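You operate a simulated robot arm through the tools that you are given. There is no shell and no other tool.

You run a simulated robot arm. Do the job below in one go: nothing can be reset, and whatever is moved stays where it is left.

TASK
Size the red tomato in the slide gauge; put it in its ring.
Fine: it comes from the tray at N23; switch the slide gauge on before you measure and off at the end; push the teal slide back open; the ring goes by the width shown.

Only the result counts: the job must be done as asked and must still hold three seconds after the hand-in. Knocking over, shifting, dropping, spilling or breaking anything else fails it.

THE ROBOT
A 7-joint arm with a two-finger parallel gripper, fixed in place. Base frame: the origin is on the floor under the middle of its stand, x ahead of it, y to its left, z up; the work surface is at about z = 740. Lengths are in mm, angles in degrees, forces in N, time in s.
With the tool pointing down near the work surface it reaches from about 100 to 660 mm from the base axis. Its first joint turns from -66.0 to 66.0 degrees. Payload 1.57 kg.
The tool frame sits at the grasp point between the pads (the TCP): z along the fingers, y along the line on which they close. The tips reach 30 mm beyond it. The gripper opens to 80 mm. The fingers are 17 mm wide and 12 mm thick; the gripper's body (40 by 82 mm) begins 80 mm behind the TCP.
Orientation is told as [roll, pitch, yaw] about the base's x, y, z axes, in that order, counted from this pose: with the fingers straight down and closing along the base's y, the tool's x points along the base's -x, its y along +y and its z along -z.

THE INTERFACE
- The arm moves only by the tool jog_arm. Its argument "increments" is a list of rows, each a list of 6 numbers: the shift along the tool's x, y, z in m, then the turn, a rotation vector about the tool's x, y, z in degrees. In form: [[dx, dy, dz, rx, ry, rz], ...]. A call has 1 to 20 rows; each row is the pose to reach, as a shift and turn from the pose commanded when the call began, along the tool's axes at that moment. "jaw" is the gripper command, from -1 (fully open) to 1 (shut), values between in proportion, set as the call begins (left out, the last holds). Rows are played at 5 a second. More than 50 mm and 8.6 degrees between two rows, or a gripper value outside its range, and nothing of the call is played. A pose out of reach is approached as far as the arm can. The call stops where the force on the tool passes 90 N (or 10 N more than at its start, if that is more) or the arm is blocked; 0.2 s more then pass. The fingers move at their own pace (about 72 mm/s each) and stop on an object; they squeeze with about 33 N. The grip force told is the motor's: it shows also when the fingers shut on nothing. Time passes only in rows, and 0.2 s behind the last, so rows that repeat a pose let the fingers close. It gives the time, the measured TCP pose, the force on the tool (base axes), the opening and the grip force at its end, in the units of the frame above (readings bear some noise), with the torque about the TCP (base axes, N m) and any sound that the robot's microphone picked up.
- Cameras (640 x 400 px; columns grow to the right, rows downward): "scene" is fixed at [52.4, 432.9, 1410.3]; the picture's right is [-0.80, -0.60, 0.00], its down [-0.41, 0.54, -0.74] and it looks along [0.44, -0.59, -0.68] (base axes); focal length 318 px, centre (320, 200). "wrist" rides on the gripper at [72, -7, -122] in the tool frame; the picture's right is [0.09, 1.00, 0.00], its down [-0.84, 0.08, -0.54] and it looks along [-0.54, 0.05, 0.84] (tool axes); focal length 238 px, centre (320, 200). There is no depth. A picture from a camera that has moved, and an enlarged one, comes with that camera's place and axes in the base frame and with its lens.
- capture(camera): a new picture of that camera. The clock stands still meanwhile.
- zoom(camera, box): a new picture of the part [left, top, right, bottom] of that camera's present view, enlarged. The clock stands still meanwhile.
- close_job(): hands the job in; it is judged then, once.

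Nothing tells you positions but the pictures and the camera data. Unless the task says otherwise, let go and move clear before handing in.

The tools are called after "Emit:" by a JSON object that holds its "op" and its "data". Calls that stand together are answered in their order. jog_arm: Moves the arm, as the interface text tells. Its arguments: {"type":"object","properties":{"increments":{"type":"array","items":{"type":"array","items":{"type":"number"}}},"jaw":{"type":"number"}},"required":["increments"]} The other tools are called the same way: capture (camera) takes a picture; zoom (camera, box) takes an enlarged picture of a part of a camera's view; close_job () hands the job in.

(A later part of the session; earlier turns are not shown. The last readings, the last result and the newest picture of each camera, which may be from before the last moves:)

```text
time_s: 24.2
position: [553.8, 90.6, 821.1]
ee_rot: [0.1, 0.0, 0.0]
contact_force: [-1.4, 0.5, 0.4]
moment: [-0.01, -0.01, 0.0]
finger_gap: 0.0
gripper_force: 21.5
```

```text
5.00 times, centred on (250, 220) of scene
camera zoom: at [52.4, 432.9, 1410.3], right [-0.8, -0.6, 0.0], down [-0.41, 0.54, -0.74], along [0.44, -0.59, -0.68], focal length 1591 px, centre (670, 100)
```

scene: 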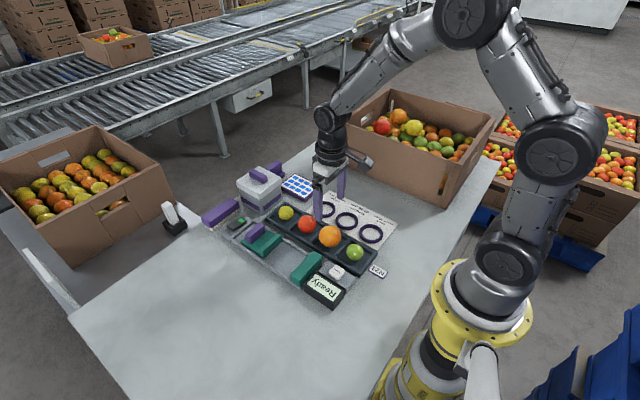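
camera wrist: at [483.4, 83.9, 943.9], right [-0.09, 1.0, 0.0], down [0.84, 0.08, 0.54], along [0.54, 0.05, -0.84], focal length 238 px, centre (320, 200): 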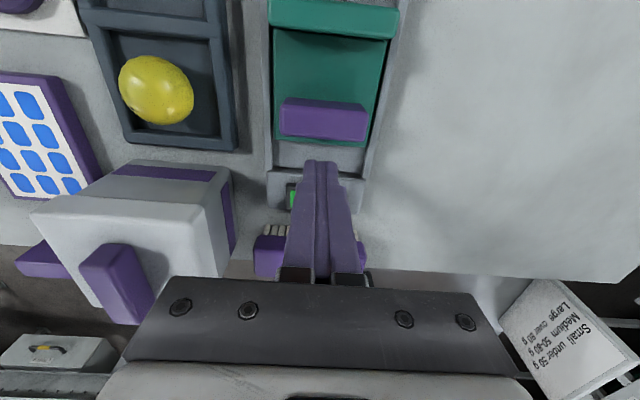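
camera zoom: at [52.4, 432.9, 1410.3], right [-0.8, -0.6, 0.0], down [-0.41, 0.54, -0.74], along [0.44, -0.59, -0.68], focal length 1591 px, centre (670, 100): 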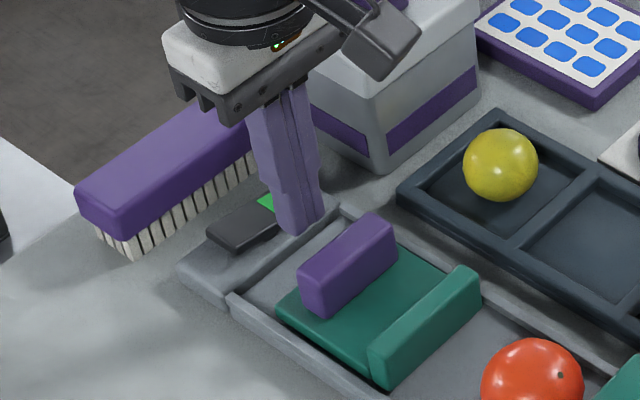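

Emit:
{"op": "jog_arm", "data": {"increments": [[0, 0, 0.01, 0, 0, 0], [0, 0, 0.02, 0, 0, 0], [0, 0, 0.0275, 0, 0, 0], [0, 0, 0.0275, 0, 0, 0]]}}

Emit:
{"op": "zoom", "data": {"camera": "scene", "box": [200, 190, 300, 270]}}

```text
time_s: 25.2
position: [555.0, 89.9, 795.5]
ee_rot: [0.1, 0.1, 0.0]
contact_force: [-0.8, -0.3, -0.5]
moment: [-0.02, 0.01, 0.0]
finger_gap: 0.1
gripper_force: 21.3
```

```text
5.00 times, centred on (250, 230) of scene
camera zoom: at [52.4, 432.9, 1410.3], right [-0.8, -0.6, 0.0], down [-0.41, 0.54, -0.74], along [0.44, -0.59, -0.68], focal length 1591 px, centre (670, 50)
```

zoom: 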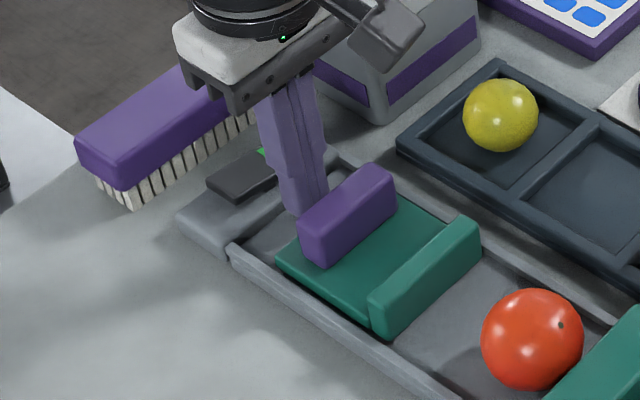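

The fingers are behind the handle with clearance. I'll start pushing the slide toward −x gently.

Emit:
{"op": "jog_arm", "data": {"increments": [[0.004, 0, 0, 0, 0, 0], [0.008, 0, 0, 0, 0, 0], [0.012, 0, 0, 0, 0, 0], [0.015, 0, 0, 0, 0, 0], [0.018, 0, 0, 0, 0, 0], [0.021, 0, 0, 0, 0, 0], [0.024, 0, 0, 0, 0, 0]]}}

Emit:
{"op": "zoom", "data": {"camera": "scene", "box": [220, 200, 350, 310]}}

```text
time_s: 26.8
position: [531.7, 90.2, 793.7]
ee_rot: [0.0, -0.1, 0.0]
contact_force: [1.9, 1.0, 2.2]
moment: [0.0, 0.01, -0.02]
finger_gap: 0.1
gripper_force: 21.8
```

```text
3.64 times, centred on (285, 255) of scene
camera zoom: at [52.4, 432.9, 1410.3], right [-0.8, -0.6, 0.0], down [-0.41, 0.54, -0.74], along [0.44, -0.59, -0.68], focal length 1157 px, centre (447, 0)
```

zoom: 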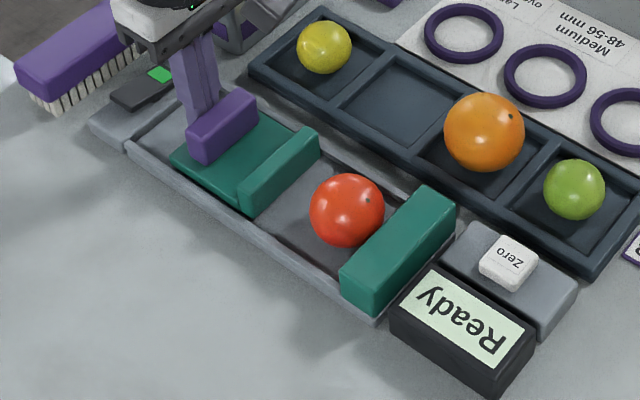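

Emit:
{"op": "jog_arm", "data": {"increments": [[0.003, 0, 0, 0, 0, 0], [0.006, 0, 0, 0, 0, 0], [0.009, 0, 0, 0, 0, 0], [0.012, 0, 0, 0, 0, 0], [0.015, 0, 0, 0, 0, 0], [0.018, 0, 0, 0, 0, 0], [0.02, 0, 0, 0, 0, 0]]}}

Emit:
{"op": "zoom", "data": {"camera": "scene", "box": [220, 200, 350, 310]}}

```text
time_s: 28.4
position: [511.1, 90.9, 794.4]
ee_rot: [-0.2, -0.1, 0.0]
contact_force: [2.6, 1.1, 2.3]
moment: [-0.03, 0.08, 0.0]
finger_gap: 0.2
gripper_force: 21.7
```

```text
3.64 times, centred on (285, 255) of scene
camera zoom: at [52.4, 432.9, 1410.3], right [-0.8, -0.6, 0.0], down [-0.41, 0.54, -0.74], along [0.44, -0.59, -0.68], focal length 1157 px, centre (447, 0)
```

zoom: 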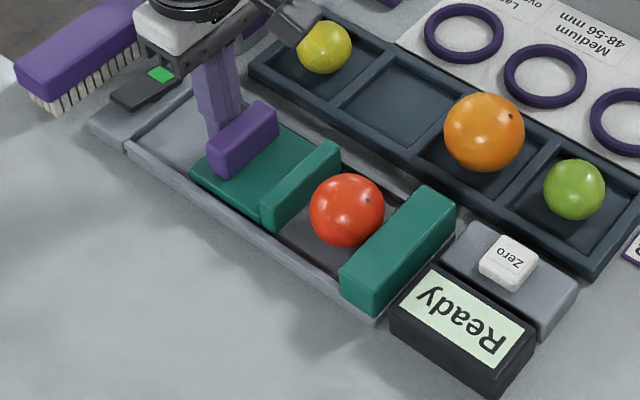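

Emit:
{"op": "jog_arm", "data": {"increments": [[0.002, 0, 0, 0, 0, 0], [0.004, 0, 0, 0, 0, 0], [0.006, 0, 0, 0, 0, 0]]}}

Emit:
{"op": "zoom", "data": {"camera": "scene", "box": [250, 220, 350, 310]}}

```text
time_s: 29.2
position: [505.1, 90.9, 793.9]
ee_rot: [0.0, 0.0, 0.0]
contact_force: [1.5, -0.1, 1.4]
moment: [-0.03, 0.01, 0.0]
finger_gap: 0.0
gripper_force: 21.5
```

```text
4.44 times, centred on (300, 265) of scene
camera zoom: at [52.4, 432.9, 1410.3], right [-0.8, -0.6, 0.0], down [-0.41, 0.54, -0.74], along [0.44, -0.59, -0.68], focal length 1414 px, centre (409, -89)
```

zoom: 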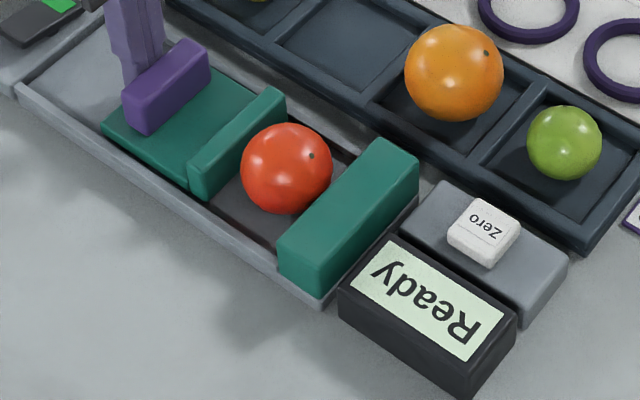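

Emit:
{"op": "jog_arm", "data": {"increments": [[0.001, 0, 0, 0, 0, 0], [0.002, 0, 0, 0, 0, 0], [0.003, 0, 0, 0, 0, 0]]}}

Emit:
{"op": "zoom", "data": {"camera": "scene", "box": [250, 220, 350, 310]}}

```text
time_s: 30.0
position: [501.6, 89.7, 794.1]
ee_rot: [0.0, 0.0, -0.1]
contact_force: [1.7, -0.7, -0.4]
moment: [0.01, -0.09, 0.0]
finger_gap: 0.0
gripper_force: 21.2
```

```text
4.44 times, centred on (300, 265) of scene
camera zoom: at [52.5, 432.9, 1410.3], right [-0.8, -0.6, 0.0], down [-0.41, 0.54, -0.74], along [0.44, -0.59, -0.68], focal length 1414 px, centre (409, -89)
```

zoom: 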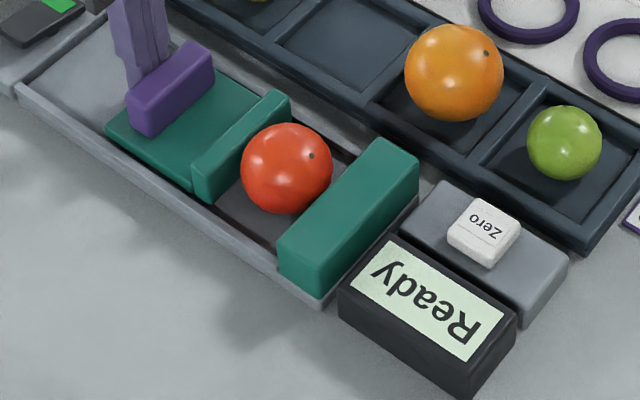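

Emit:
{"op": "jog_arm", "data": {"increments": [[0.001, 0, 0, 0, 0, 0], [0.002, 0, 0, 0, 0, 0], [0.003, 0, 0, 0, 0, 0]]}}

Emit:
{"op": "zoom", "data": {"camera": "scene", "box": [250, 220, 350, 310]}}

```text
time_s: 30.8
position: [500.3, 90.2, 793.9]
ee_rot: [-0.1, 0.0, 0.0]
contact_force: [2.0, 1.6, 0.6]
moment: [-0.02, -0.01, -0.02]
finger_gap: 0.1
gripper_force: 21.2
```

```text
4.44 times, centred on (300, 265) of scene
camera zoom: at [52.5, 432.9, 1410.3], right [-0.8, -0.6, 0.0], down [-0.41, 0.54, -0.74], along [0.44, -0.59, -0.68], focal length 1414 px, centre (409, -89)
```

zoom: 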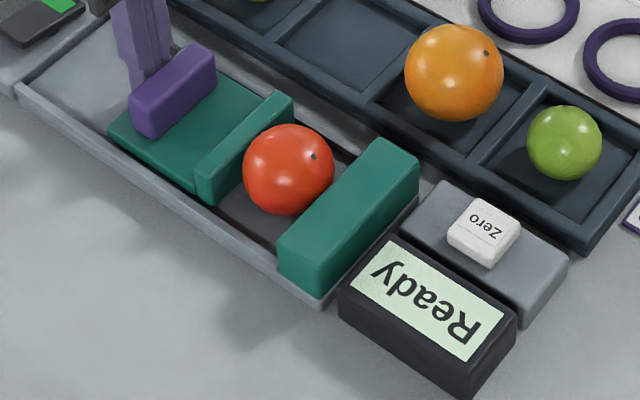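

Emit:
{"op": "jog_arm", "data": {"increments": [[0.001, 0, 0, 0, 0, 0], [0.002, 0, 0, 0, 0, 0]]}}

Emit:
{"op": "zoom", "data": {"camera": "scene", "box": [250, 220, 350, 310]}}

```text
time_s: 31.4
position: [497.4, 90.4, 794.7]
ee_rot: [0.1, 0.0, 0.0]
contact_force: [2.6, 0.0, 1.3]
moment: [0.04, 0.04, 0.01]
finger_gap: 0.0
gripper_force: 21.5
```

```text
4.44 times, centred on (300, 265) of scene
camera zoom: at [52.5, 432.9, 1410.3], right [-0.8, -0.6, 0.0], down [-0.41, 0.54, -0.74], along [0.44, -0.59, -0.68], focal length 1414 px, centre (409, -89)
```

zoom: 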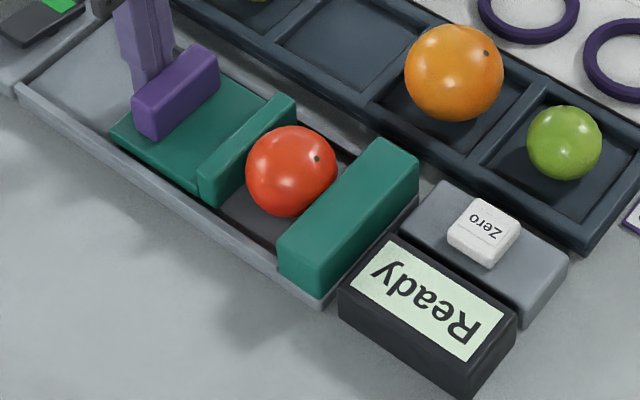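

Emit:
{"op": "jog_arm", "data": {"increments": [[0.001, 0, 0, 0, 0, 0], [0.002, 0, 0, 0, 0, 0]]}}

Emit:
{"op": "zoom", "data": {"camera": "scene", "box": [250, 220, 350, 310]}}

```text
time_s: 32.0
position: [495.4, 90.2, 794.1]
ee_rot: [0.0, 0.0, 0.1]
contact_force: [5.8, -2.2, -1.7]
moment: [0.02, -0.05, 0.03]
finger_gap: 0.0
gripper_force: 21.0
```

```text
4.44 times, centred on (300, 265) of scene
camera zoom: at [52.6, 432.8, 1410.3], right [-0.8, -0.6, 0.0], down [-0.41, 0.54, -0.74], along [0.44, -0.59, -0.68], focal length 1414 px, centre (409, -89)
```

zoom: 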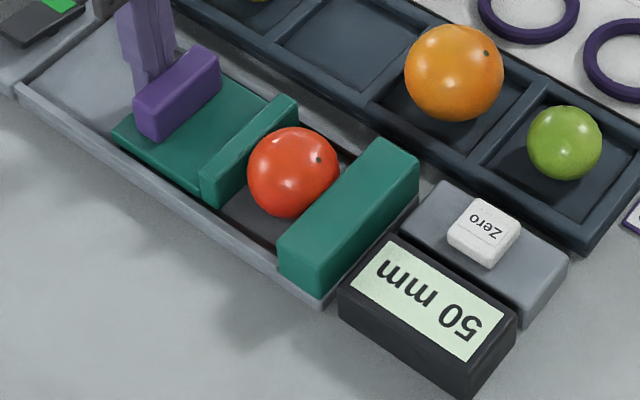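

Emit:
{"op": "zoom", "data": {"camera": "scene", "box": [300, 268, 352, 310]}}

Emit:
{"op": "jog_arm", "data": {"increments": [[0.0005, 0, 0, 0, 0, 0], [0.0005, 0, 0, 0, 0, 0], [0.0005, 0, 0, 0, 0, 0]]}}

Emit:
{"op": "zoom", "data": {"camera": "scene", "box": [300, 268, 352, 310]}}

Emit:
{"op": "zoom", "data": {"camera": "scene", "box": [250, 220, 350, 310]}}

```text
9.52 times, centred on (326, 289) of scene
camera zoom: at [52.6, 432.8, 1410.3], right [-0.8, -0.6, 0.0], down [-0.41, 0.54, -0.74], along [0.44, -0.59, -0.68], focal length 3031 px, centre (263, -648)
```

zoom: 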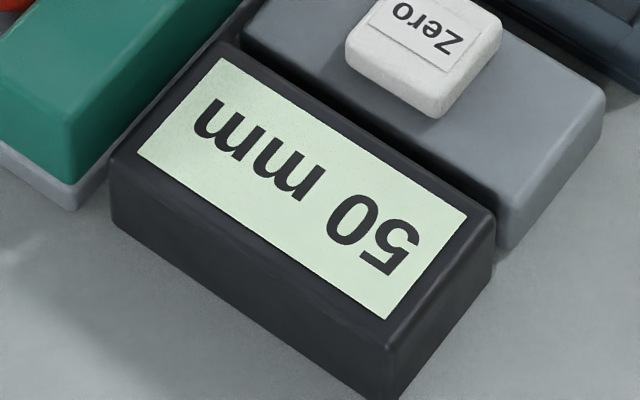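

```text
time_s: 32.8
position: [495.8, 90.6, 793.6]
ee_rot: [-0.1, -0.2, 0.0]
contact_force: [10.3, -2.0, 0.5]
moment: [-0.06, 0.0, 0.02]
finger_gap: 0.2
gripper_force: 20.9
```

```text
9.52 times, centred on (326, 289) of scene
camera zoom: at [52.6, 432.8, 1410.3], right [-0.8, -0.6, 0.0], down [-0.41, 0.54, -0.74], along [0.44, -0.59, -0.68], focal length 3031 px, centre (263, -648)
```

zoom: 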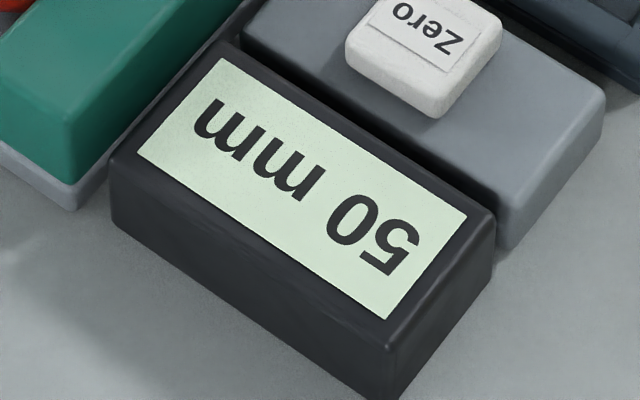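

```text
4.44 times, centred on (300, 265) of scene
camera zoom: at [52.6, 432.8, 1410.3], right [-0.8, -0.6, 0.0], down [-0.41, 0.54, -0.74], along [0.44, -0.59, -0.68], focal length 1414 px, centre (409, -89)
```

zoom: 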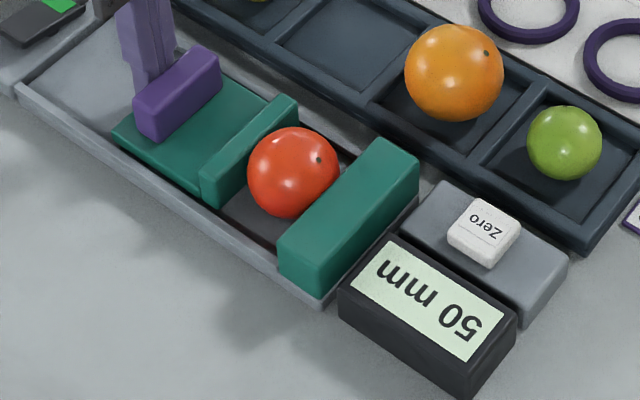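

The gauge reads a steady 50 mm, so the tomato goes in the Medium ring (48–56 mm). I'll back off the handle, lift, and look down at the gap between the handle and moving jaw so I can push the slide open again.

Emit:
{"op": "jog_arm", "data": {"increments": [[-0.003, 0, 0, 0, 0, 0], [-0.009, 0, 0, 0, 0, 0], [-0.012, 0, -0.01, 0, 0, 0], [-0.012, 0, -0.03, 0, 0, 0], [-0.005, 0, -0.055, 0, 0, 0], [0.02, 0, -0.065, 0, 0, 0], [0.046, 0, -0.065, 0, 0, 0], [0.046, 0, -0.065, 0, 0, 0]]}}

Emit:
{"op": "capture", "data": {"camera": "wrist"}}

Emit:
{"op": "zoom", "data": {"camera": "scene", "box": [220, 200, 350, 310]}}

```text
time_s: 34.6
position: [449.6, 89.8, 859.3]
ee_rot: [-0.1, 0.0, 0.0]
contact_force: [-0.8, -0.9, -0.9]
moment: [0.0, 0.0, -0.02]
finger_gap: 0.0
gripper_force: 21.7
```

```text
taken
camera wrist: at [378.0, 84.1, 981.5], right [-0.09, 1.0, 0.0], down [0.84, 0.08, 0.54], along [0.54, 0.05, -0.84], focal length 238 px, centre (320, 200)
```

wrist: 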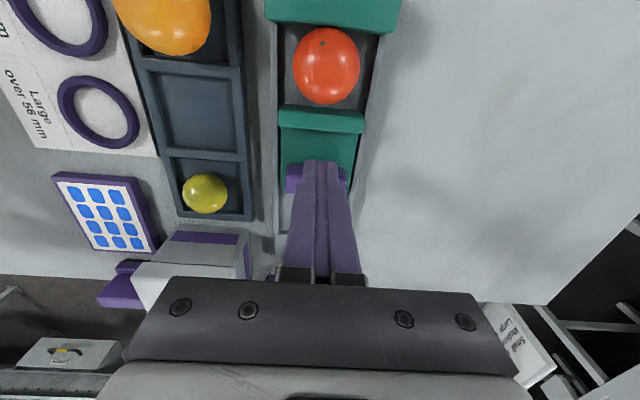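

```text
3.64 times, centred on (285, 255) of scene
camera zoom: at [52.4, 432.9, 1410.3], right [-0.8, -0.6, 0.0], down [-0.41, 0.54, -0.74], along [0.44, -0.59, -0.68], focal length 1157 px, centre (447, 0)
```

zoom: 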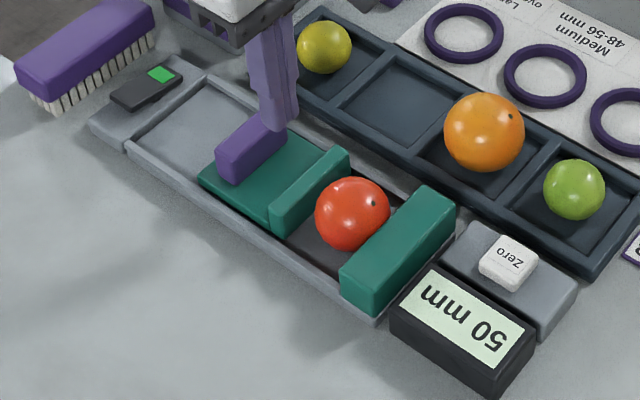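

Emit:
{"op": "zoom", "data": {"camera": "wrist", "box": [260, 80, 390, 220]}}

Emit:
{"op": "zoom", "data": {"camera": "scene", "box": [250, 215, 330, 275]}}

```text
2.86 times, centred on (325, 150) of wrist
camera zoom: at [378.0, 84.1, 981.5], right [-0.09, 1.0, 0.0], down [0.84, 0.08, 0.54], along [0.54, 0.05, -0.84], focal length 681 px, centre (306, 343)
```

zoom: 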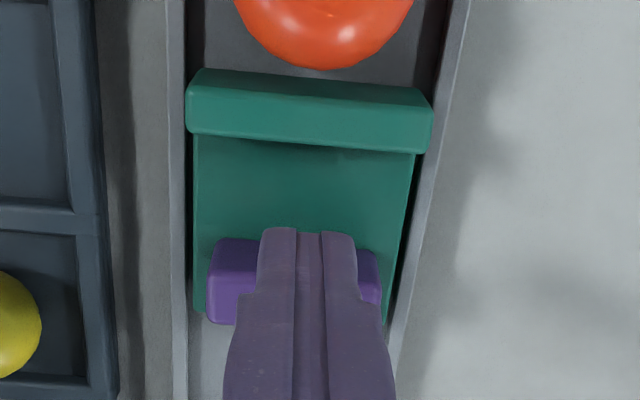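

```text
6.67 times, centred on (290, 245) of scene
camera zoom: at [52.4, 432.9, 1410.3], right [-0.8, -0.6, 0.0], down [-0.41, 0.54, -0.74], along [0.44, -0.59, -0.68], focal length 2122 px, centre (520, -100)
```

zoom: 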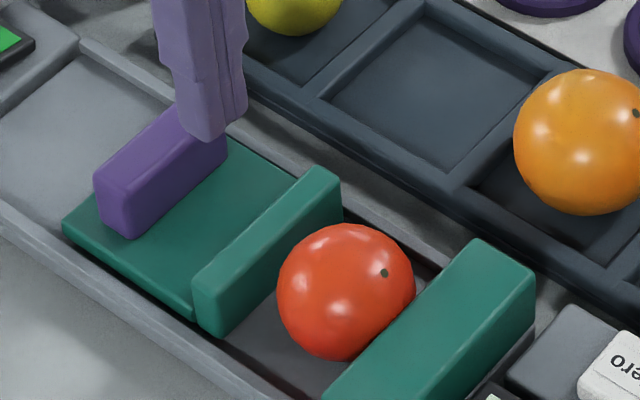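

The display keeps 50 mm. I'll line up the fingers at x≈453, between the moving jaw (far face ≈435) and the handle (near face ≈470–480), and go part-way down to check the fit.

Emit:
{"op": "jog_arm", "data": {"increments": [[-0.004, 0, 0.01, 0, 0, 0], [-0.004, 0, 0.02, 0, 0, 0], [-0.004, 0, 0.03, 0, 0, 0], [-0.004, 0, 0.035, 0, 0, 0], [-0.004, 0, 0.035, 0, 0, 0]]}}

Emit:
{"op": "zoom", "data": {"camera": "wrist", "box": [260, 40, 390, 220]}}

Emit:
{"op": "zoom", "data": {"camera": "scene", "box": [250, 215, 330, 275]}}

```text
time_s: 35.8
position: [453.7, 89.3, 823.6]
ee_rot: [0.0, 0.0, 0.0]
contact_force: [-1.0, -0.3, 0.3]
moment: [0.01, -0.03, 0.0]
finger_gap: 0.0
gripper_force: 21.4
```

```text
2.22 times, centred on (325, 130) of wrist
camera zoom: at [382.7, 83.5, 946.1], right [-0.09, 1.0, 0.0], down [0.84, 0.08, 0.54], along [0.54, 0.05, -0.84], focal length 530 px, centre (309, 356)
```

zoom: 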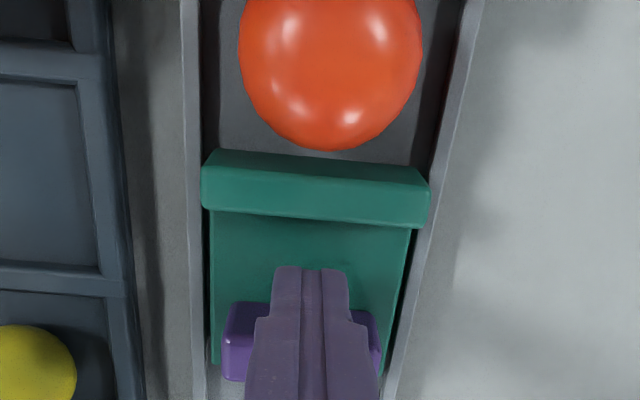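

```text
6.67 times, centred on (290, 245) of scene
camera zoom: at [52.4, 432.9, 1410.3], right [-0.8, -0.6, 0.0], down [-0.41, 0.54, -0.74], along [0.44, -0.59, -0.68], focal length 2122 px, centre (520, -100)
```

zoom: 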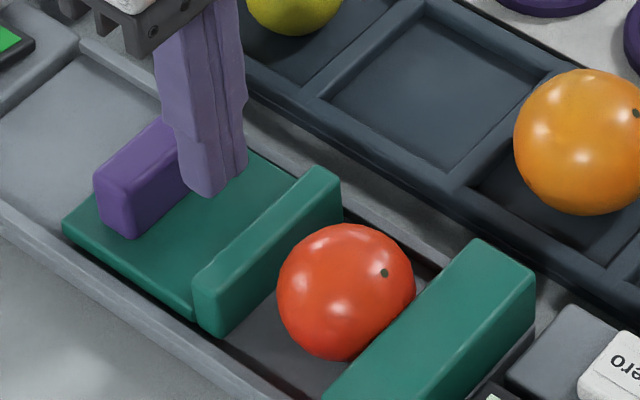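

Emit:
{"op": "jog_arm", "data": {"increments": [[0, 0, 0.008, 0, 0, 0], [0, 0, 0.016, 0, 0, 0], [0, 0, 0.022, 0, 0, 0], [0, 0, 0.024, 0, 0, 0]]}}

Emit:
{"op": "zoom", "data": {"camera": "scene", "box": [250, 215, 330, 275]}}

```text
time_s: 36.8
position: [453.1, 89.6, 799.3]
ee_rot: [0.0, 0.1, -0.1]
contact_force: [-0.3, 0.3, 0.1]
moment: [0.02, 0.02, 0.03]
finger_gap: 0.1
gripper_force: 21.4
```

```text
6.67 times, centred on (290, 245) of scene
camera zoom: at [52.4, 432.9, 1410.3], right [-0.8, -0.6, 0.0], down [-0.41, 0.54, -0.74], along [0.44, -0.59, -0.68], focal length 2122 px, centre (520, -100)
```

zoom: 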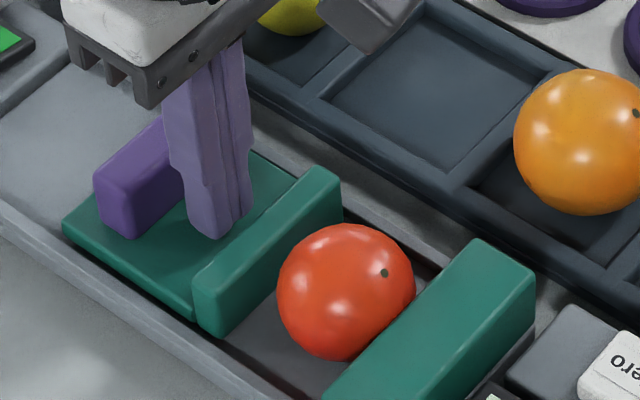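

The fingertips sit between the moving jaw and handle without contact. Now I'll push the slide back open toward +x.

Emit:
{"op": "jog_arm", "data": {"increments": [[-0.004, 0, 0, 0, 0, 0], [-0.008, 0, 0, 0, 0, 0], [-0.012, 0, 0, 0, 0, 0], [-0.015, 0, 0, 0, 0, 0], [-0.018, 0, 0, 0, 0, 0], [-0.021, 0, 0, 0, 0, 0], [-0.024, 0, 0, 0, 0, 0], [-0.027, 0, 0, 0, 0, 0], [-0.03, 0, 0, 0, 0, 0]]}}

Emit:
{"op": "zoom", "data": {"camera": "scene", "box": [220, 200, 350, 310]}}

```text
time_s: 38.8
position: [483.8, 90.2, 800.2]
ee_rot: [0.0, 0.0, 0.0]
contact_force: [-1.2, 0.1, 0.1]
moment: [0.0, 0.04, 0.02]
finger_gap: 0.0
gripper_force: 21.5
```

```text
3.64 times, centred on (285, 255) of scene
camera zoom: at [52.4, 432.9, 1410.3], right [-0.8, -0.6, 0.0], down [-0.41, 0.54, -0.74], along [0.44, -0.59, -0.68], focal length 1157 px, centre (447, 0)
```

zoom: 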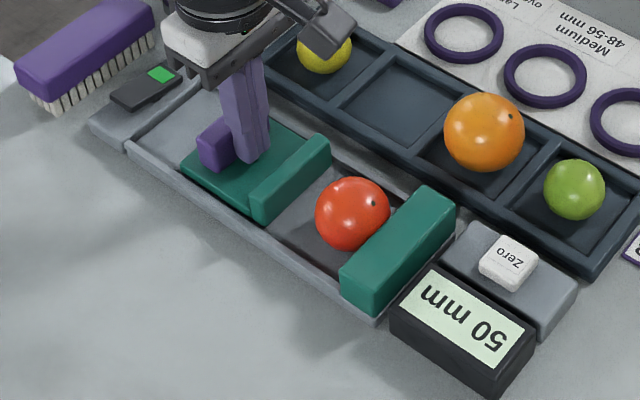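

Emit:
{"op": "jog_arm", "data": {"increments": [[-0.003, 0, 0, 0, 0, 0], [-0.006, 0, 0, 0, 0, 0], [-0.009, 0, 0, 0, 0, 0], [-0.012, 0, 0, 0, 0, 0], [-0.015, 0, 0, 0, 0, 0], [-0.018, 0, 0, 0, 0, 0], [-0.02, 0, 0, 0, 0, 0]]}}

Emit:
{"op": "zoom", "data": {"camera": "scene", "box": [220, 200, 350, 310]}}

```text
time_s: 40.4
position: [502.7, 90.4, 800.6]
ee_rot: [-0.1, 0.0, 0.1]
contact_force: [-1.6, 0.1, -1.1]
moment: [0.0, 0.06, 0.01]
finger_gap: 0.0
gripper_force: 20.8
```

```text
3.64 times, centred on (285, 255) of scene
camera zoom: at [52.4, 432.9, 1410.3], right [-0.8, -0.6, 0.0], down [-0.41, 0.54, -0.74], along [0.44, -0.59, -0.68], focal length 1157 px, centre (447, 0)
```

zoom: 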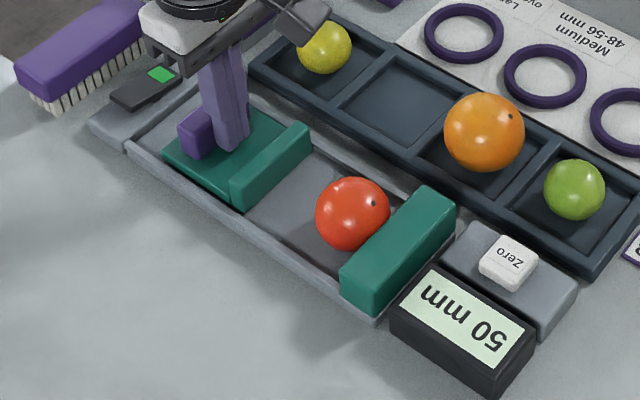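

Emit:
{"op": "jog_arm", "data": {"increments": [[-0.001, 0, 0, 0, 0, 0], [-0.002, 0, 0, 0, 0, 0], [-0.003, 0, 0, 0, 0, 0], [-0.004, 0, 0, 0, 0, 0]]}}

Emit:
{"op": "zoom", "data": {"camera": "scene", "box": [220, 200, 350, 310]}}

```text
time_s: 41.4
position: [504.8, 90.3, 799.1]
ee_rot: [0.0, 0.6, 0.0]
contact_force: [-18.9, 1.0, 7.1]
moment: [0.02, 0.04, -0.03]
finger_gap: 0.2
gripper_force: 21.2
```

```text
3.64 times, centred on (285, 255) of scene
camera zoom: at [51.9, 432.9, 1410.3], right [-0.8, -0.6, 0.0], down [-0.41, 0.54, -0.74], along [0.44, -0.59, -0.68], focal length 1157 px, centre (447, 0)
```

zoom: 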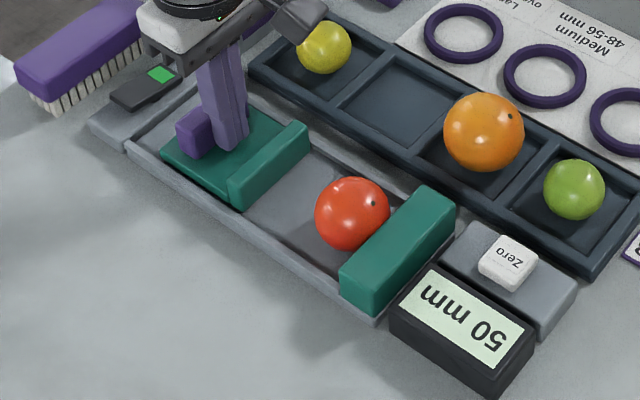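

The slide has hit its open end stop (19 N), as at the start. I'll back off, rise, and move above the tomato with the fingers open.

Emit:
{"op": "jog_arm", "data": {"increments": [[0.006, 0, 0, 0, 0, 0], [0.012, 0, -0.002, 0, 0, 0], [0.012, 0, -0.02, 0, 0, 0], [0.012, 0, -0.045, 0, 0, 0], [0.012, 0, -0.075, 0, 0, 0], [0.012, 0, -0.085, 0, 0, 0]]}}

Emit:
{"op": "jog_arm", "data": {"increments": [[0.03, 0, 0, 0, 0, 0], [0.06, 0, 0, 0, 0, 0], [0.09, 0, 0, 0, 0, 0], [0.104, 0, 0, 0, 0, 0], [0.104, 0, 0, 0, 0, 0]], "jaw": -0.7}}

Emit:
{"op": "capture", "data": {"camera": "wrist"}}

Emit:
{"op": "zoom", "data": {"camera": "scene", "box": [220, 200, 350, 310]}}

Emit:
{"op": "zoom", "data": {"camera": "wrist", "box": [240, 60, 400, 220]}}

```text
time_s: 42.8
position: [496.5, 89.9, 884.2]
ee_rot: [0.1, 0.1, 0.1]
contact_force: [-0.3, -0.1, 0.6]
moment: [-0.02, -0.01, -0.01]
finger_gap: 0.0
gripper_force: 21.5
```

```text
time_s: 44.0
position: [392.7, 89.4, 885.8]
ee_rot: [0.0, 0.0, -0.1]
contact_force: [0.6, -0.3, 0.0]
moment: [0.0, -0.02, 0.0]
finger_gap: 68.1
gripper_force: 0.0
```

```text
taken
camera wrist: at [321.3, 83.5, 1007.7], right [-0.09, 1.0, 0.0], down [0.84, 0.08, 0.54], along [0.54, 0.05, -0.84], focal length 238 px, centre (320, 200)
```

wrist: 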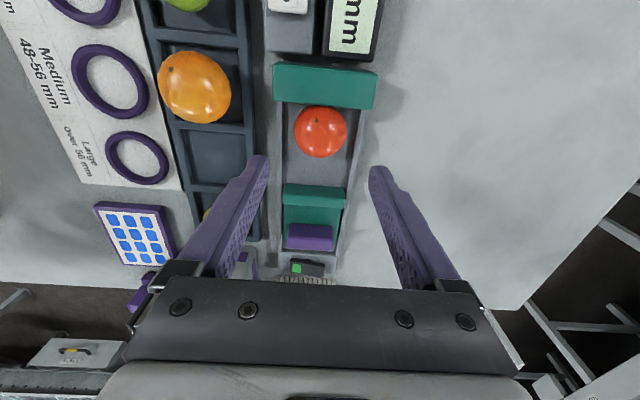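

```text
3.64 times, centred on (285, 255) of scene
camera zoom: at [52.4, 432.9, 1410.3], right [-0.8, -0.6, 0.0], down [-0.41, 0.54, -0.74], along [0.44, -0.59, -0.68], focal length 1157 px, centre (447, 0)
```

zoom: 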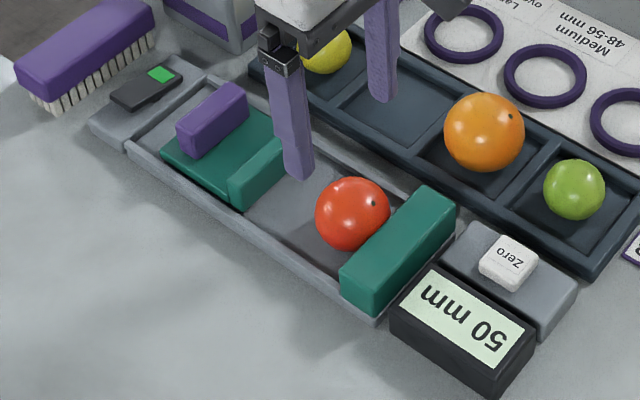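

```text
2.50 times, centred on (320, 140) of wrist
camera zoom: at [321.3, 83.5, 1007.7], right [-0.09, 1.0, 0.0], down [0.84, 0.08, 0.54], along [0.54, 0.05, -0.84], focal length 596 px, centre (320, 350)
```

zoom: 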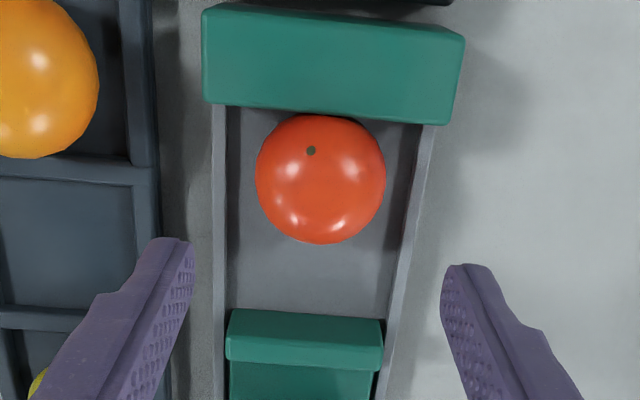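

The tomato sits at about (390.5, 90) against the fixed jaw and the slide is open. I'll lower and grip it.

Emit:
{"op": "jog_arm", "data": {"increments": [[0.001, 0, 0.025, 0, 0, 0], [0.001, 0, 0.05, 0, 0, 0], [0.001, 0, 0.07, 0, 0, 0], [0.001, 0, 0.082, 0, 0, 0], [0.001, 0, 0.0885, 0, 0, 0], [0.001, 0, 0.0885, 0, 0, 0]]}}

Emit:
{"op": "zoom", "data": {"camera": "wrist", "box": [230, 40, 410, 240]}}

Emit:
{"op": "zoom", "data": {"camera": "scene", "box": [270, 225, 330, 285]}}

```text
time_s: 45.4
position: [391.2, 90.7, 795.7]
ee_rot: [0.0, -0.1, 0.0]
contact_force: [0.7, -0.8, 0.0]
moment: [-0.01, 0.01, 0.0]
finger_gap: 68.2
gripper_force: 0.2
```

```text
2.00 times, centred on (320, 140) of wrist
camera zoom: at [319.9, 83.5, 918.2], right [-0.09, 1.0, 0.0], down [0.84, 0.08, 0.54], along [0.54, 0.05, -0.84], focal length 477 px, centre (320, 320)
```

zoom: 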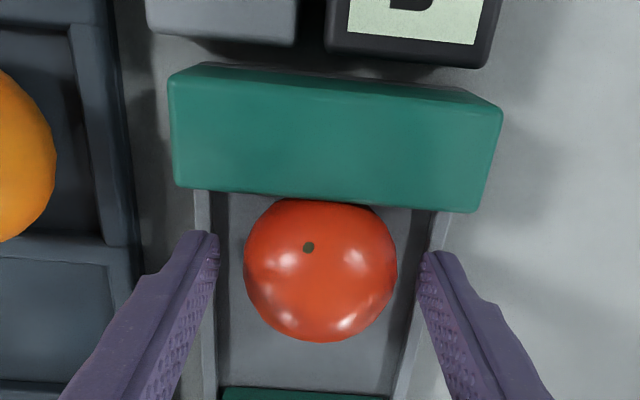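

```text
6.67 times, centred on (300, 255) of scene
camera zoom: at [52.4, 432.9, 1410.3], right [-0.8, -0.6, 0.0], down [-0.41, 0.54, -0.74], along [0.44, -0.59, -0.68], focal length 2122 px, centre (453, -167)
```

zoom: 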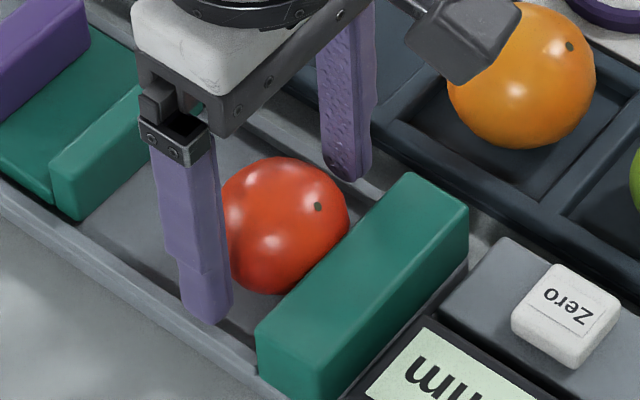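

Emit:
{"op": "jog_arm", "data": {"increments": [[0, 0, 0, 0, 0, 0], [0, 0, 0, 0, 0, 0], [0, 0, 0, 0, 0, 0], [0, 0, 0, 0, 0, 0]], "jaw": 1}}

Emit:
{"op": "jog_arm", "data": {"increments": [[-0.0005, 0, -0.003, 0, 0, 0], [-0.001, 0, -0.008, 0, 0, 0], [-0.002, 0, -0.018, 0, 0, 0], [-0.002, 0, -0.035, 0, 0, 0], [-0.002, 0, -0.055, 0, 0, 0], [-0.002, 0, -0.075, 0, 0, 0], [-0.002, 0, -0.075, 0, 0, 0]]}}

Emit:
{"op": "capture", "data": {"camera": "wrist"}}

Emit:
{"op": "zoom", "data": {"camera": "scene", "box": [230, 170, 400, 310]}}

```text
time_s: 46.4
position: [390.9, 89.6, 796.8]
ee_rot: [-0.1, 0.0, 0.0]
contact_force: [0.4, -0.1, 0.3]
moment: [-0.01, -0.02, -0.01]
finger_gap: 50.8
gripper_force: 16.1
```

```text
time_s: 48.0
position: [393.4, 88.7, 871.9]
ee_rot: [0.0, 0.0, 0.0]
contact_force: [0.2, -0.3, -1.3]
moment: [0.01, 0.05, 0.03]
finger_gap: 50.9
gripper_force: 15.8
```

```text
taken
camera wrist: at [322.4, 82.9, 994.1], right [-0.09, 1.0, 0.0], down [0.84, 0.08, 0.54], along [0.54, 0.05, -0.84], focal length 238 px, centre (320, 200)
```

wrist: 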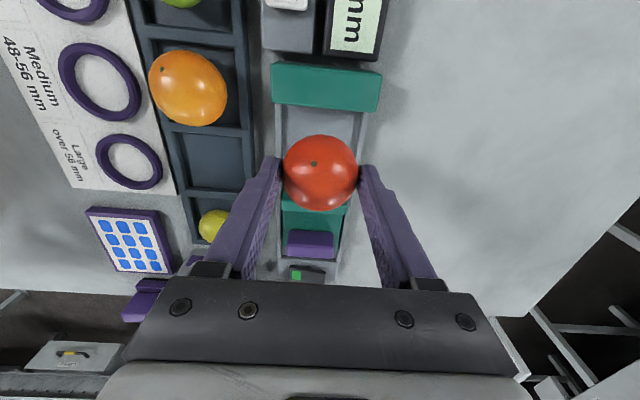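

```text
2.86 times, centred on (315, 240) of scene
camera zoom: at [52.4, 432.9, 1410.3], right [-0.8, -0.6, 0.0], down [-0.41, 0.54, -0.74], along [0.44, -0.59, -0.68], focal length 909 px, centre (334, 86)
```

zoom: 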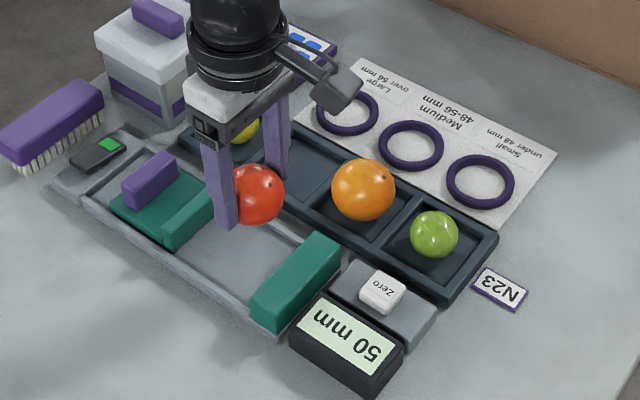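

The tomato is held firmly. I'll carry it high over the tray toward the rings (Medium near (369, -120)) for a closer look at the target.

Emit:
{"op": "jog_arm", "data": {"increments": [[0.008, -0.01, -0.015, 0, 0, 0], [0.016, -0.045, -0.02, 0, 0, 0], [0.024, -0.085, -0.02, 0, 0, 0], [0.034, -0.125, -0.02, 0, 0, 0], [0.044, -0.165, -0.02, 0, 0, 0], [0.053, -0.205, -0.02, 0, 0, 0], [0.053, -0.205, -0.02, 0, 0, 0]]}}

Emit:
{"op": "capture", "data": {"camera": "wrist"}}

Emit:
{"op": "zoom", "data": {"camera": "wrist", "box": [230, 20, 400, 250]}}

Emit:
{"op": "zoom", "data": {"camera": "scene", "box": [290, 160, 410, 270]}}

```text
time_s: 49.6
position: [340.2, -118.2, 890.6]
ee_rot: [0.1, 0.0, 0.0]
contact_force: [-1.0, -0.5, -0.5]
moment: [0.04, 0.01, 0.04]
finger_gap: 51.2
gripper_force: 15.7
```

```text
taken
camera wrist: at [269.8, -123.9, 1013.6], right [-0.09, 1.0, 0.0], down [0.84, 0.08, 0.54], along [0.54, 0.05, -0.84], focal length 238 px, centre (320, 200)
```

wrist: 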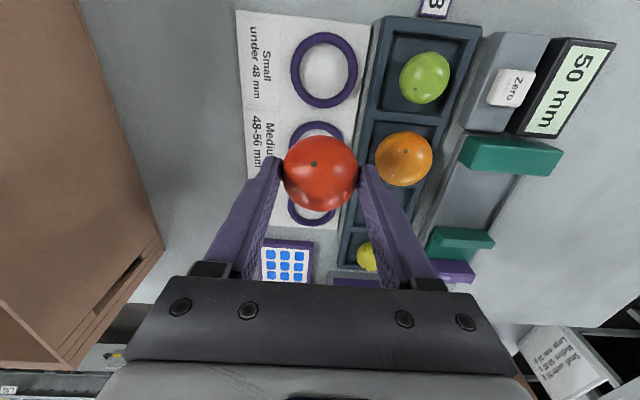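

```text
1.74 times, centred on (315, 135) of wrist
camera zoom: at [269.8, -123.9, 1013.6], right [-0.09, 1.0, 0.0], down [0.84, 0.08, 0.54], along [0.54, 0.05, -0.84], focal length 414 px, centre (329, 313)
```

zoom: 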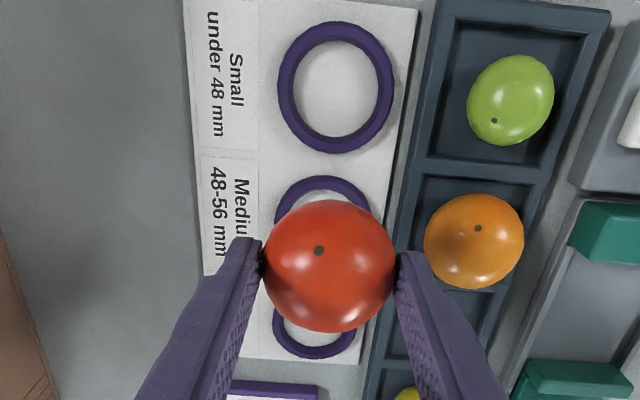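

```text
3.64 times, centred on (350, 215) of scene
camera zoom: at [52.4, 432.9, 1410.3], right [-0.8, -0.6, 0.0], down [-0.41, 0.54, -0.74], along [0.44, -0.59, -0.68], focal length 1157 px, centre (211, 146)
```

zoom: 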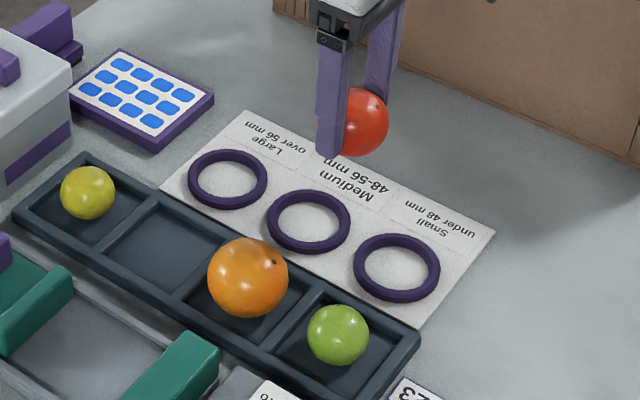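

Emit:
{"op": "jog_arm", "data": {"increments": [[0, 0.04, 0, 0, 0, 0], [0, 0.08, 0, 0, 0, 0], [0, 0.085, 0, 0, 0, 0], [0, 0.085, 0, 0, 0, 0]]}}

Emit:
{"op": "zoom", "data": {"camera": "wrist", "box": [160, 30, 330, 220]}}

Emit:
{"op": "capture", "data": {"camera": "wrist"}}

```text
time_s: 50.6
position: [340.2, -31.1, 892.6]
ee_rot: [0.1, 0.0, 0.1]
contact_force: [0.0, -0.9, -0.4]
moment: [-0.02, 0.02, 0.01]
finger_gap: 50.6
gripper_force: 16.6
```

```text
2.11 times, centred on (245, 125) of wrist
camera zoom: at [269.1, -37.4, 1013.8], right [-0.09, 1.0, 0.0], down [0.84, 0.08, 0.54], along [0.54, 0.05, -0.84], focal length 502 px, centre (478, 358)
```

zoom: 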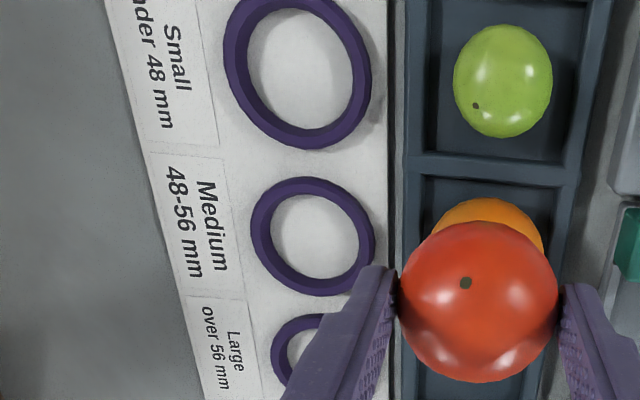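

```text
taken
camera wrist: at [269.1, -37.4, 1013.8], right [-0.09, 1.0, 0.0], down [0.84, 0.08, 0.54], along [0.54, 0.05, -0.84], focal length 238 px, centre (320, 200)
```

wrist: 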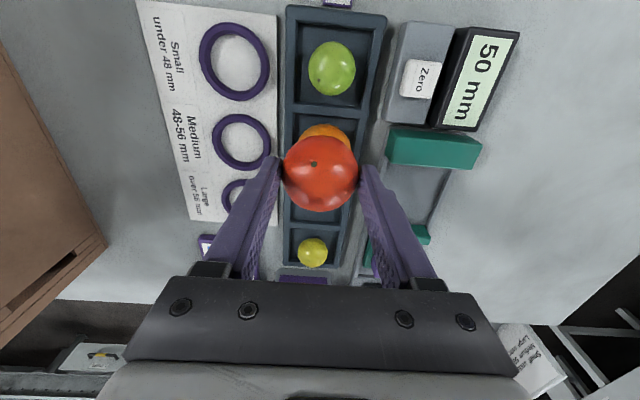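

The Medium ring is centred at about (369, -119), roughly 48 mm inside and 69 mm outside. I'll move over it and come part-way down to check alignment.

Emit:
{"op": "jog_arm", "data": {"increments": [[-0.01, -0.03, 0, 0, 0, 0], [-0.02, -0.06, 0, 0, 0, 0], [-0.0295, -0.0885, 0, 0, 0, 0], [-0.0295, -0.0885, 0.025, 0, 0, 0], [-0.0295, -0.0885, 0.05, 0, 0, 0], [-0.0295, -0.0885, 0.07, 0, 0, 0], [-0.0295, -0.0885, 0.07, 0, 0, 0]]}}

Emit:
{"op": "zoom", "data": {"camera": "wrist", "box": [220, 60, 420, 260]}}

Emit:
{"op": "zoom", "data": {"camera": "scene", "box": [310, 160, 400, 250]}}

```text
time_s: 52.2
position: [369.3, -117.6, 821.1]
ee_rot: [0.0, 0.0, 0.0]
contact_force: [0.3, -0.3, -1.2]
moment: [0.01, 0.0, 0.0]
finger_gap: 50.9
gripper_force: 16.0
```

```text
2.00 times, centred on (320, 160) of wrist
camera zoom: at [298.8, -125.4, 943.5], right [-0.09, 1.0, 0.0], down [0.84, 0.08, 0.54], along [0.54, 0.05, -0.84], focal length 477 px, centre (320, 280)
```

zoom: 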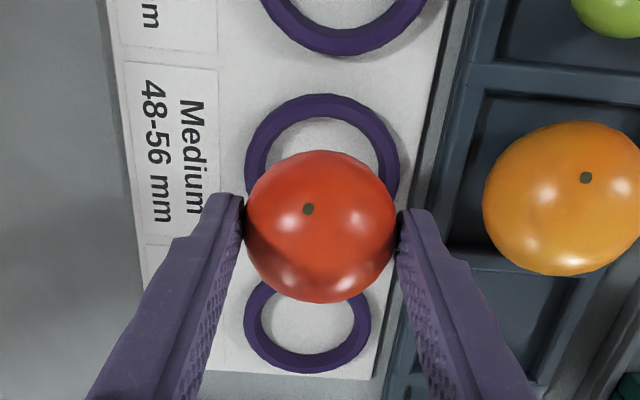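

```text
4.44 times, centred on (355, 205) of scene
camera zoom: at [52.4, 432.9, 1410.3], right [-0.8, -0.6, 0.0], down [-0.41, 0.54, -0.74], along [0.44, -0.59, -0.68], focal length 1414 px, centre (164, 178)
```

zoom: 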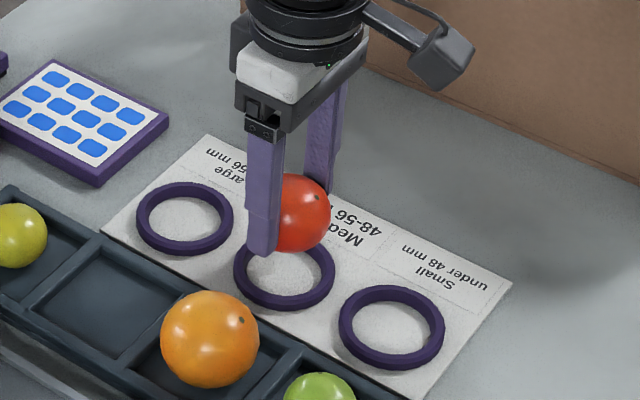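

Alignment over the Medium ring looks good. I'll lower most of the way, then settle in small steps.

Emit:
{"op": "jog_arm", "data": {"increments": [[-0.001, 0, 0.01, 0, 0, 0], [-0.001, 0, 0.018, 0, 0, 0], [-0.001, 0, 0.024, 0, 0, 0], [-0.001, 0, 0.026, 0, 0, 0]]}}

Emit:
{"op": "zoom", "data": {"camera": "scene", "box": [320, 180, 390, 240]}}

Emit:
{"op": "zoom", "data": {"camera": "wrist", "box": [220, 60, 420, 260]}}

```text
time_s: 53.2
position: [369.6, -118.8, 796.0]
ee_rot: [0.0, 0.0, 0.1]
contact_force: [0.1, 0.9, -0.8]
moment: [-0.01, 0.0, -0.04]
finger_gap: 51.1
gripper_force: 15.6
```

```text
6.67 times, centred on (355, 210) of scene
camera zoom: at [52.4, 432.9, 1410.3], right [-0.8, -0.6, 0.0], down [-0.41, 0.54, -0.74], along [0.44, -0.59, -0.68], focal length 2122 px, centre (87, 133)
```

zoom: 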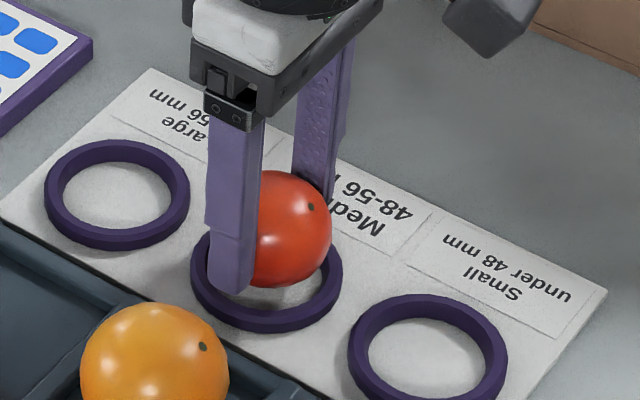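

```text
2.00 times, centred on (320, 160) of wrist
camera zoom: at [298.8, -125.4, 918.5], right [-0.09, 1.0, 0.0], down [0.84, 0.08, 0.54], along [0.54, 0.05, -0.84], focal length 477 px, centre (320, 280)
```

zoom: 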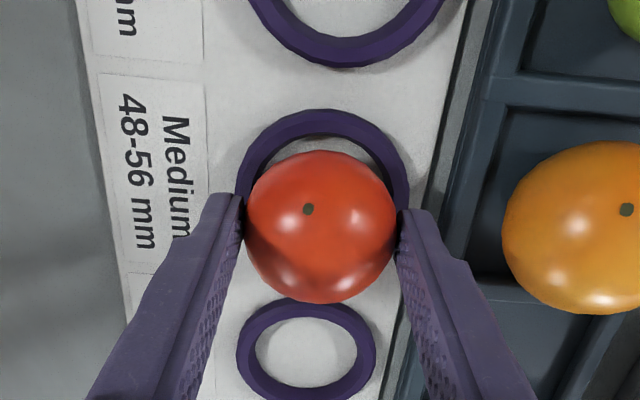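

Emit:
{"op": "jog_arm", "data": {"increments": [[0, 0, 0.001, 0, 0, 0], [0, 0, 0.002, 0, 0, 0], [0, 0, 0.003, 0, 0, 0], [0, 0, 0.004, 0, 0, 0], [0, 0, 0.005, 0, 0, 0]]}}

Emit:
{"op": "zoom", "data": {"camera": "scene", "box": [320, 180, 390, 240]}}

```text
time_s: 54.4
position: [370.0, -118.8, 790.9]
ee_rot: [0.1, 0.0, 0.0]
contact_force: [-0.4, 0.7, -1.2]
moment: [-0.04, 0.02, 0.01]
finger_gap: 50.9
gripper_force: 16.2
```

```text
6.67 times, centred on (355, 210) of scene
camera zoom: at [52.4, 432.9, 1410.3], right [-0.8, -0.6, 0.0], down [-0.41, 0.54, -0.74], along [0.44, -0.59, -0.68], focal length 2122 px, centre (87, 133)
```

zoom: 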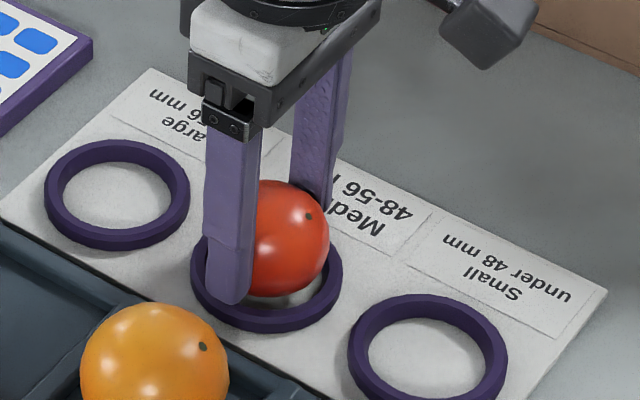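

Emit:
{"op": "jog_arm", "data": {"increments": [[0, 0, 0.001, 0, 0, 0], [0, 0, 0.002, 0, 0, 0], [0, 0, 0.002, 0, 0, 0]]}}

```text
time_s: 55.2
position: [370.5, -118.5, 788.5]
ee_rot: [0.1, 0.0, 0.0]
contact_force: [0.4, -0.3, -0.5]
moment: [0.02, 0.01, 0.01]
finger_gap: 51.1
gripper_force: 16.2
```

Emit:
{"op": "jog_arm", "data": {"increments": [[0, 0, 0.0007, 0, 0, 0], [0, 0, 0.0014, 0, 0, 0], [0, 0, 0.0014, 0, 0, 0]]}}

Emit:
{"op": "zoom", "data": {"camera": "scene", "box": [325, 190, 375, 235]}}

```text
time_s: 56.0
position: [369.3, -118.1, 787.9]
ee_rot: [0.0, 0.0, 0.1]
contact_force: [-2.8, 4.5, 12.2]
moment: [0.15, 0.14, 0.0]
finger_gap: 51.1
gripper_force: 16.0
```

```text
8.89 times, centred on (350, 212) of scene
camera zoom: at [52.2, 433.0, 1410.3], right [-0.8, -0.6, 0.0], down [-0.41, 0.54, -0.74], along [0.44, -0.59, -0.68], focal length 2829 px, centre (53, 89)
```

zoom: 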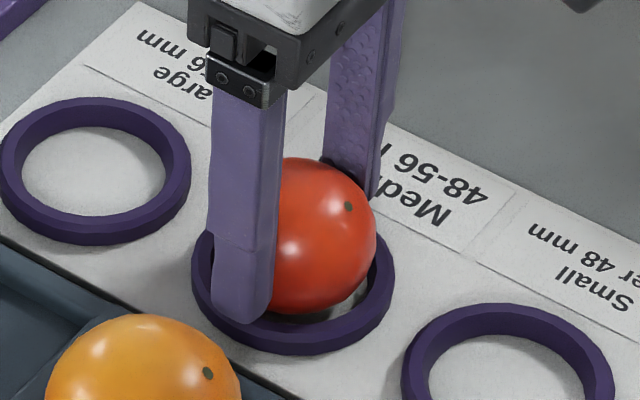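

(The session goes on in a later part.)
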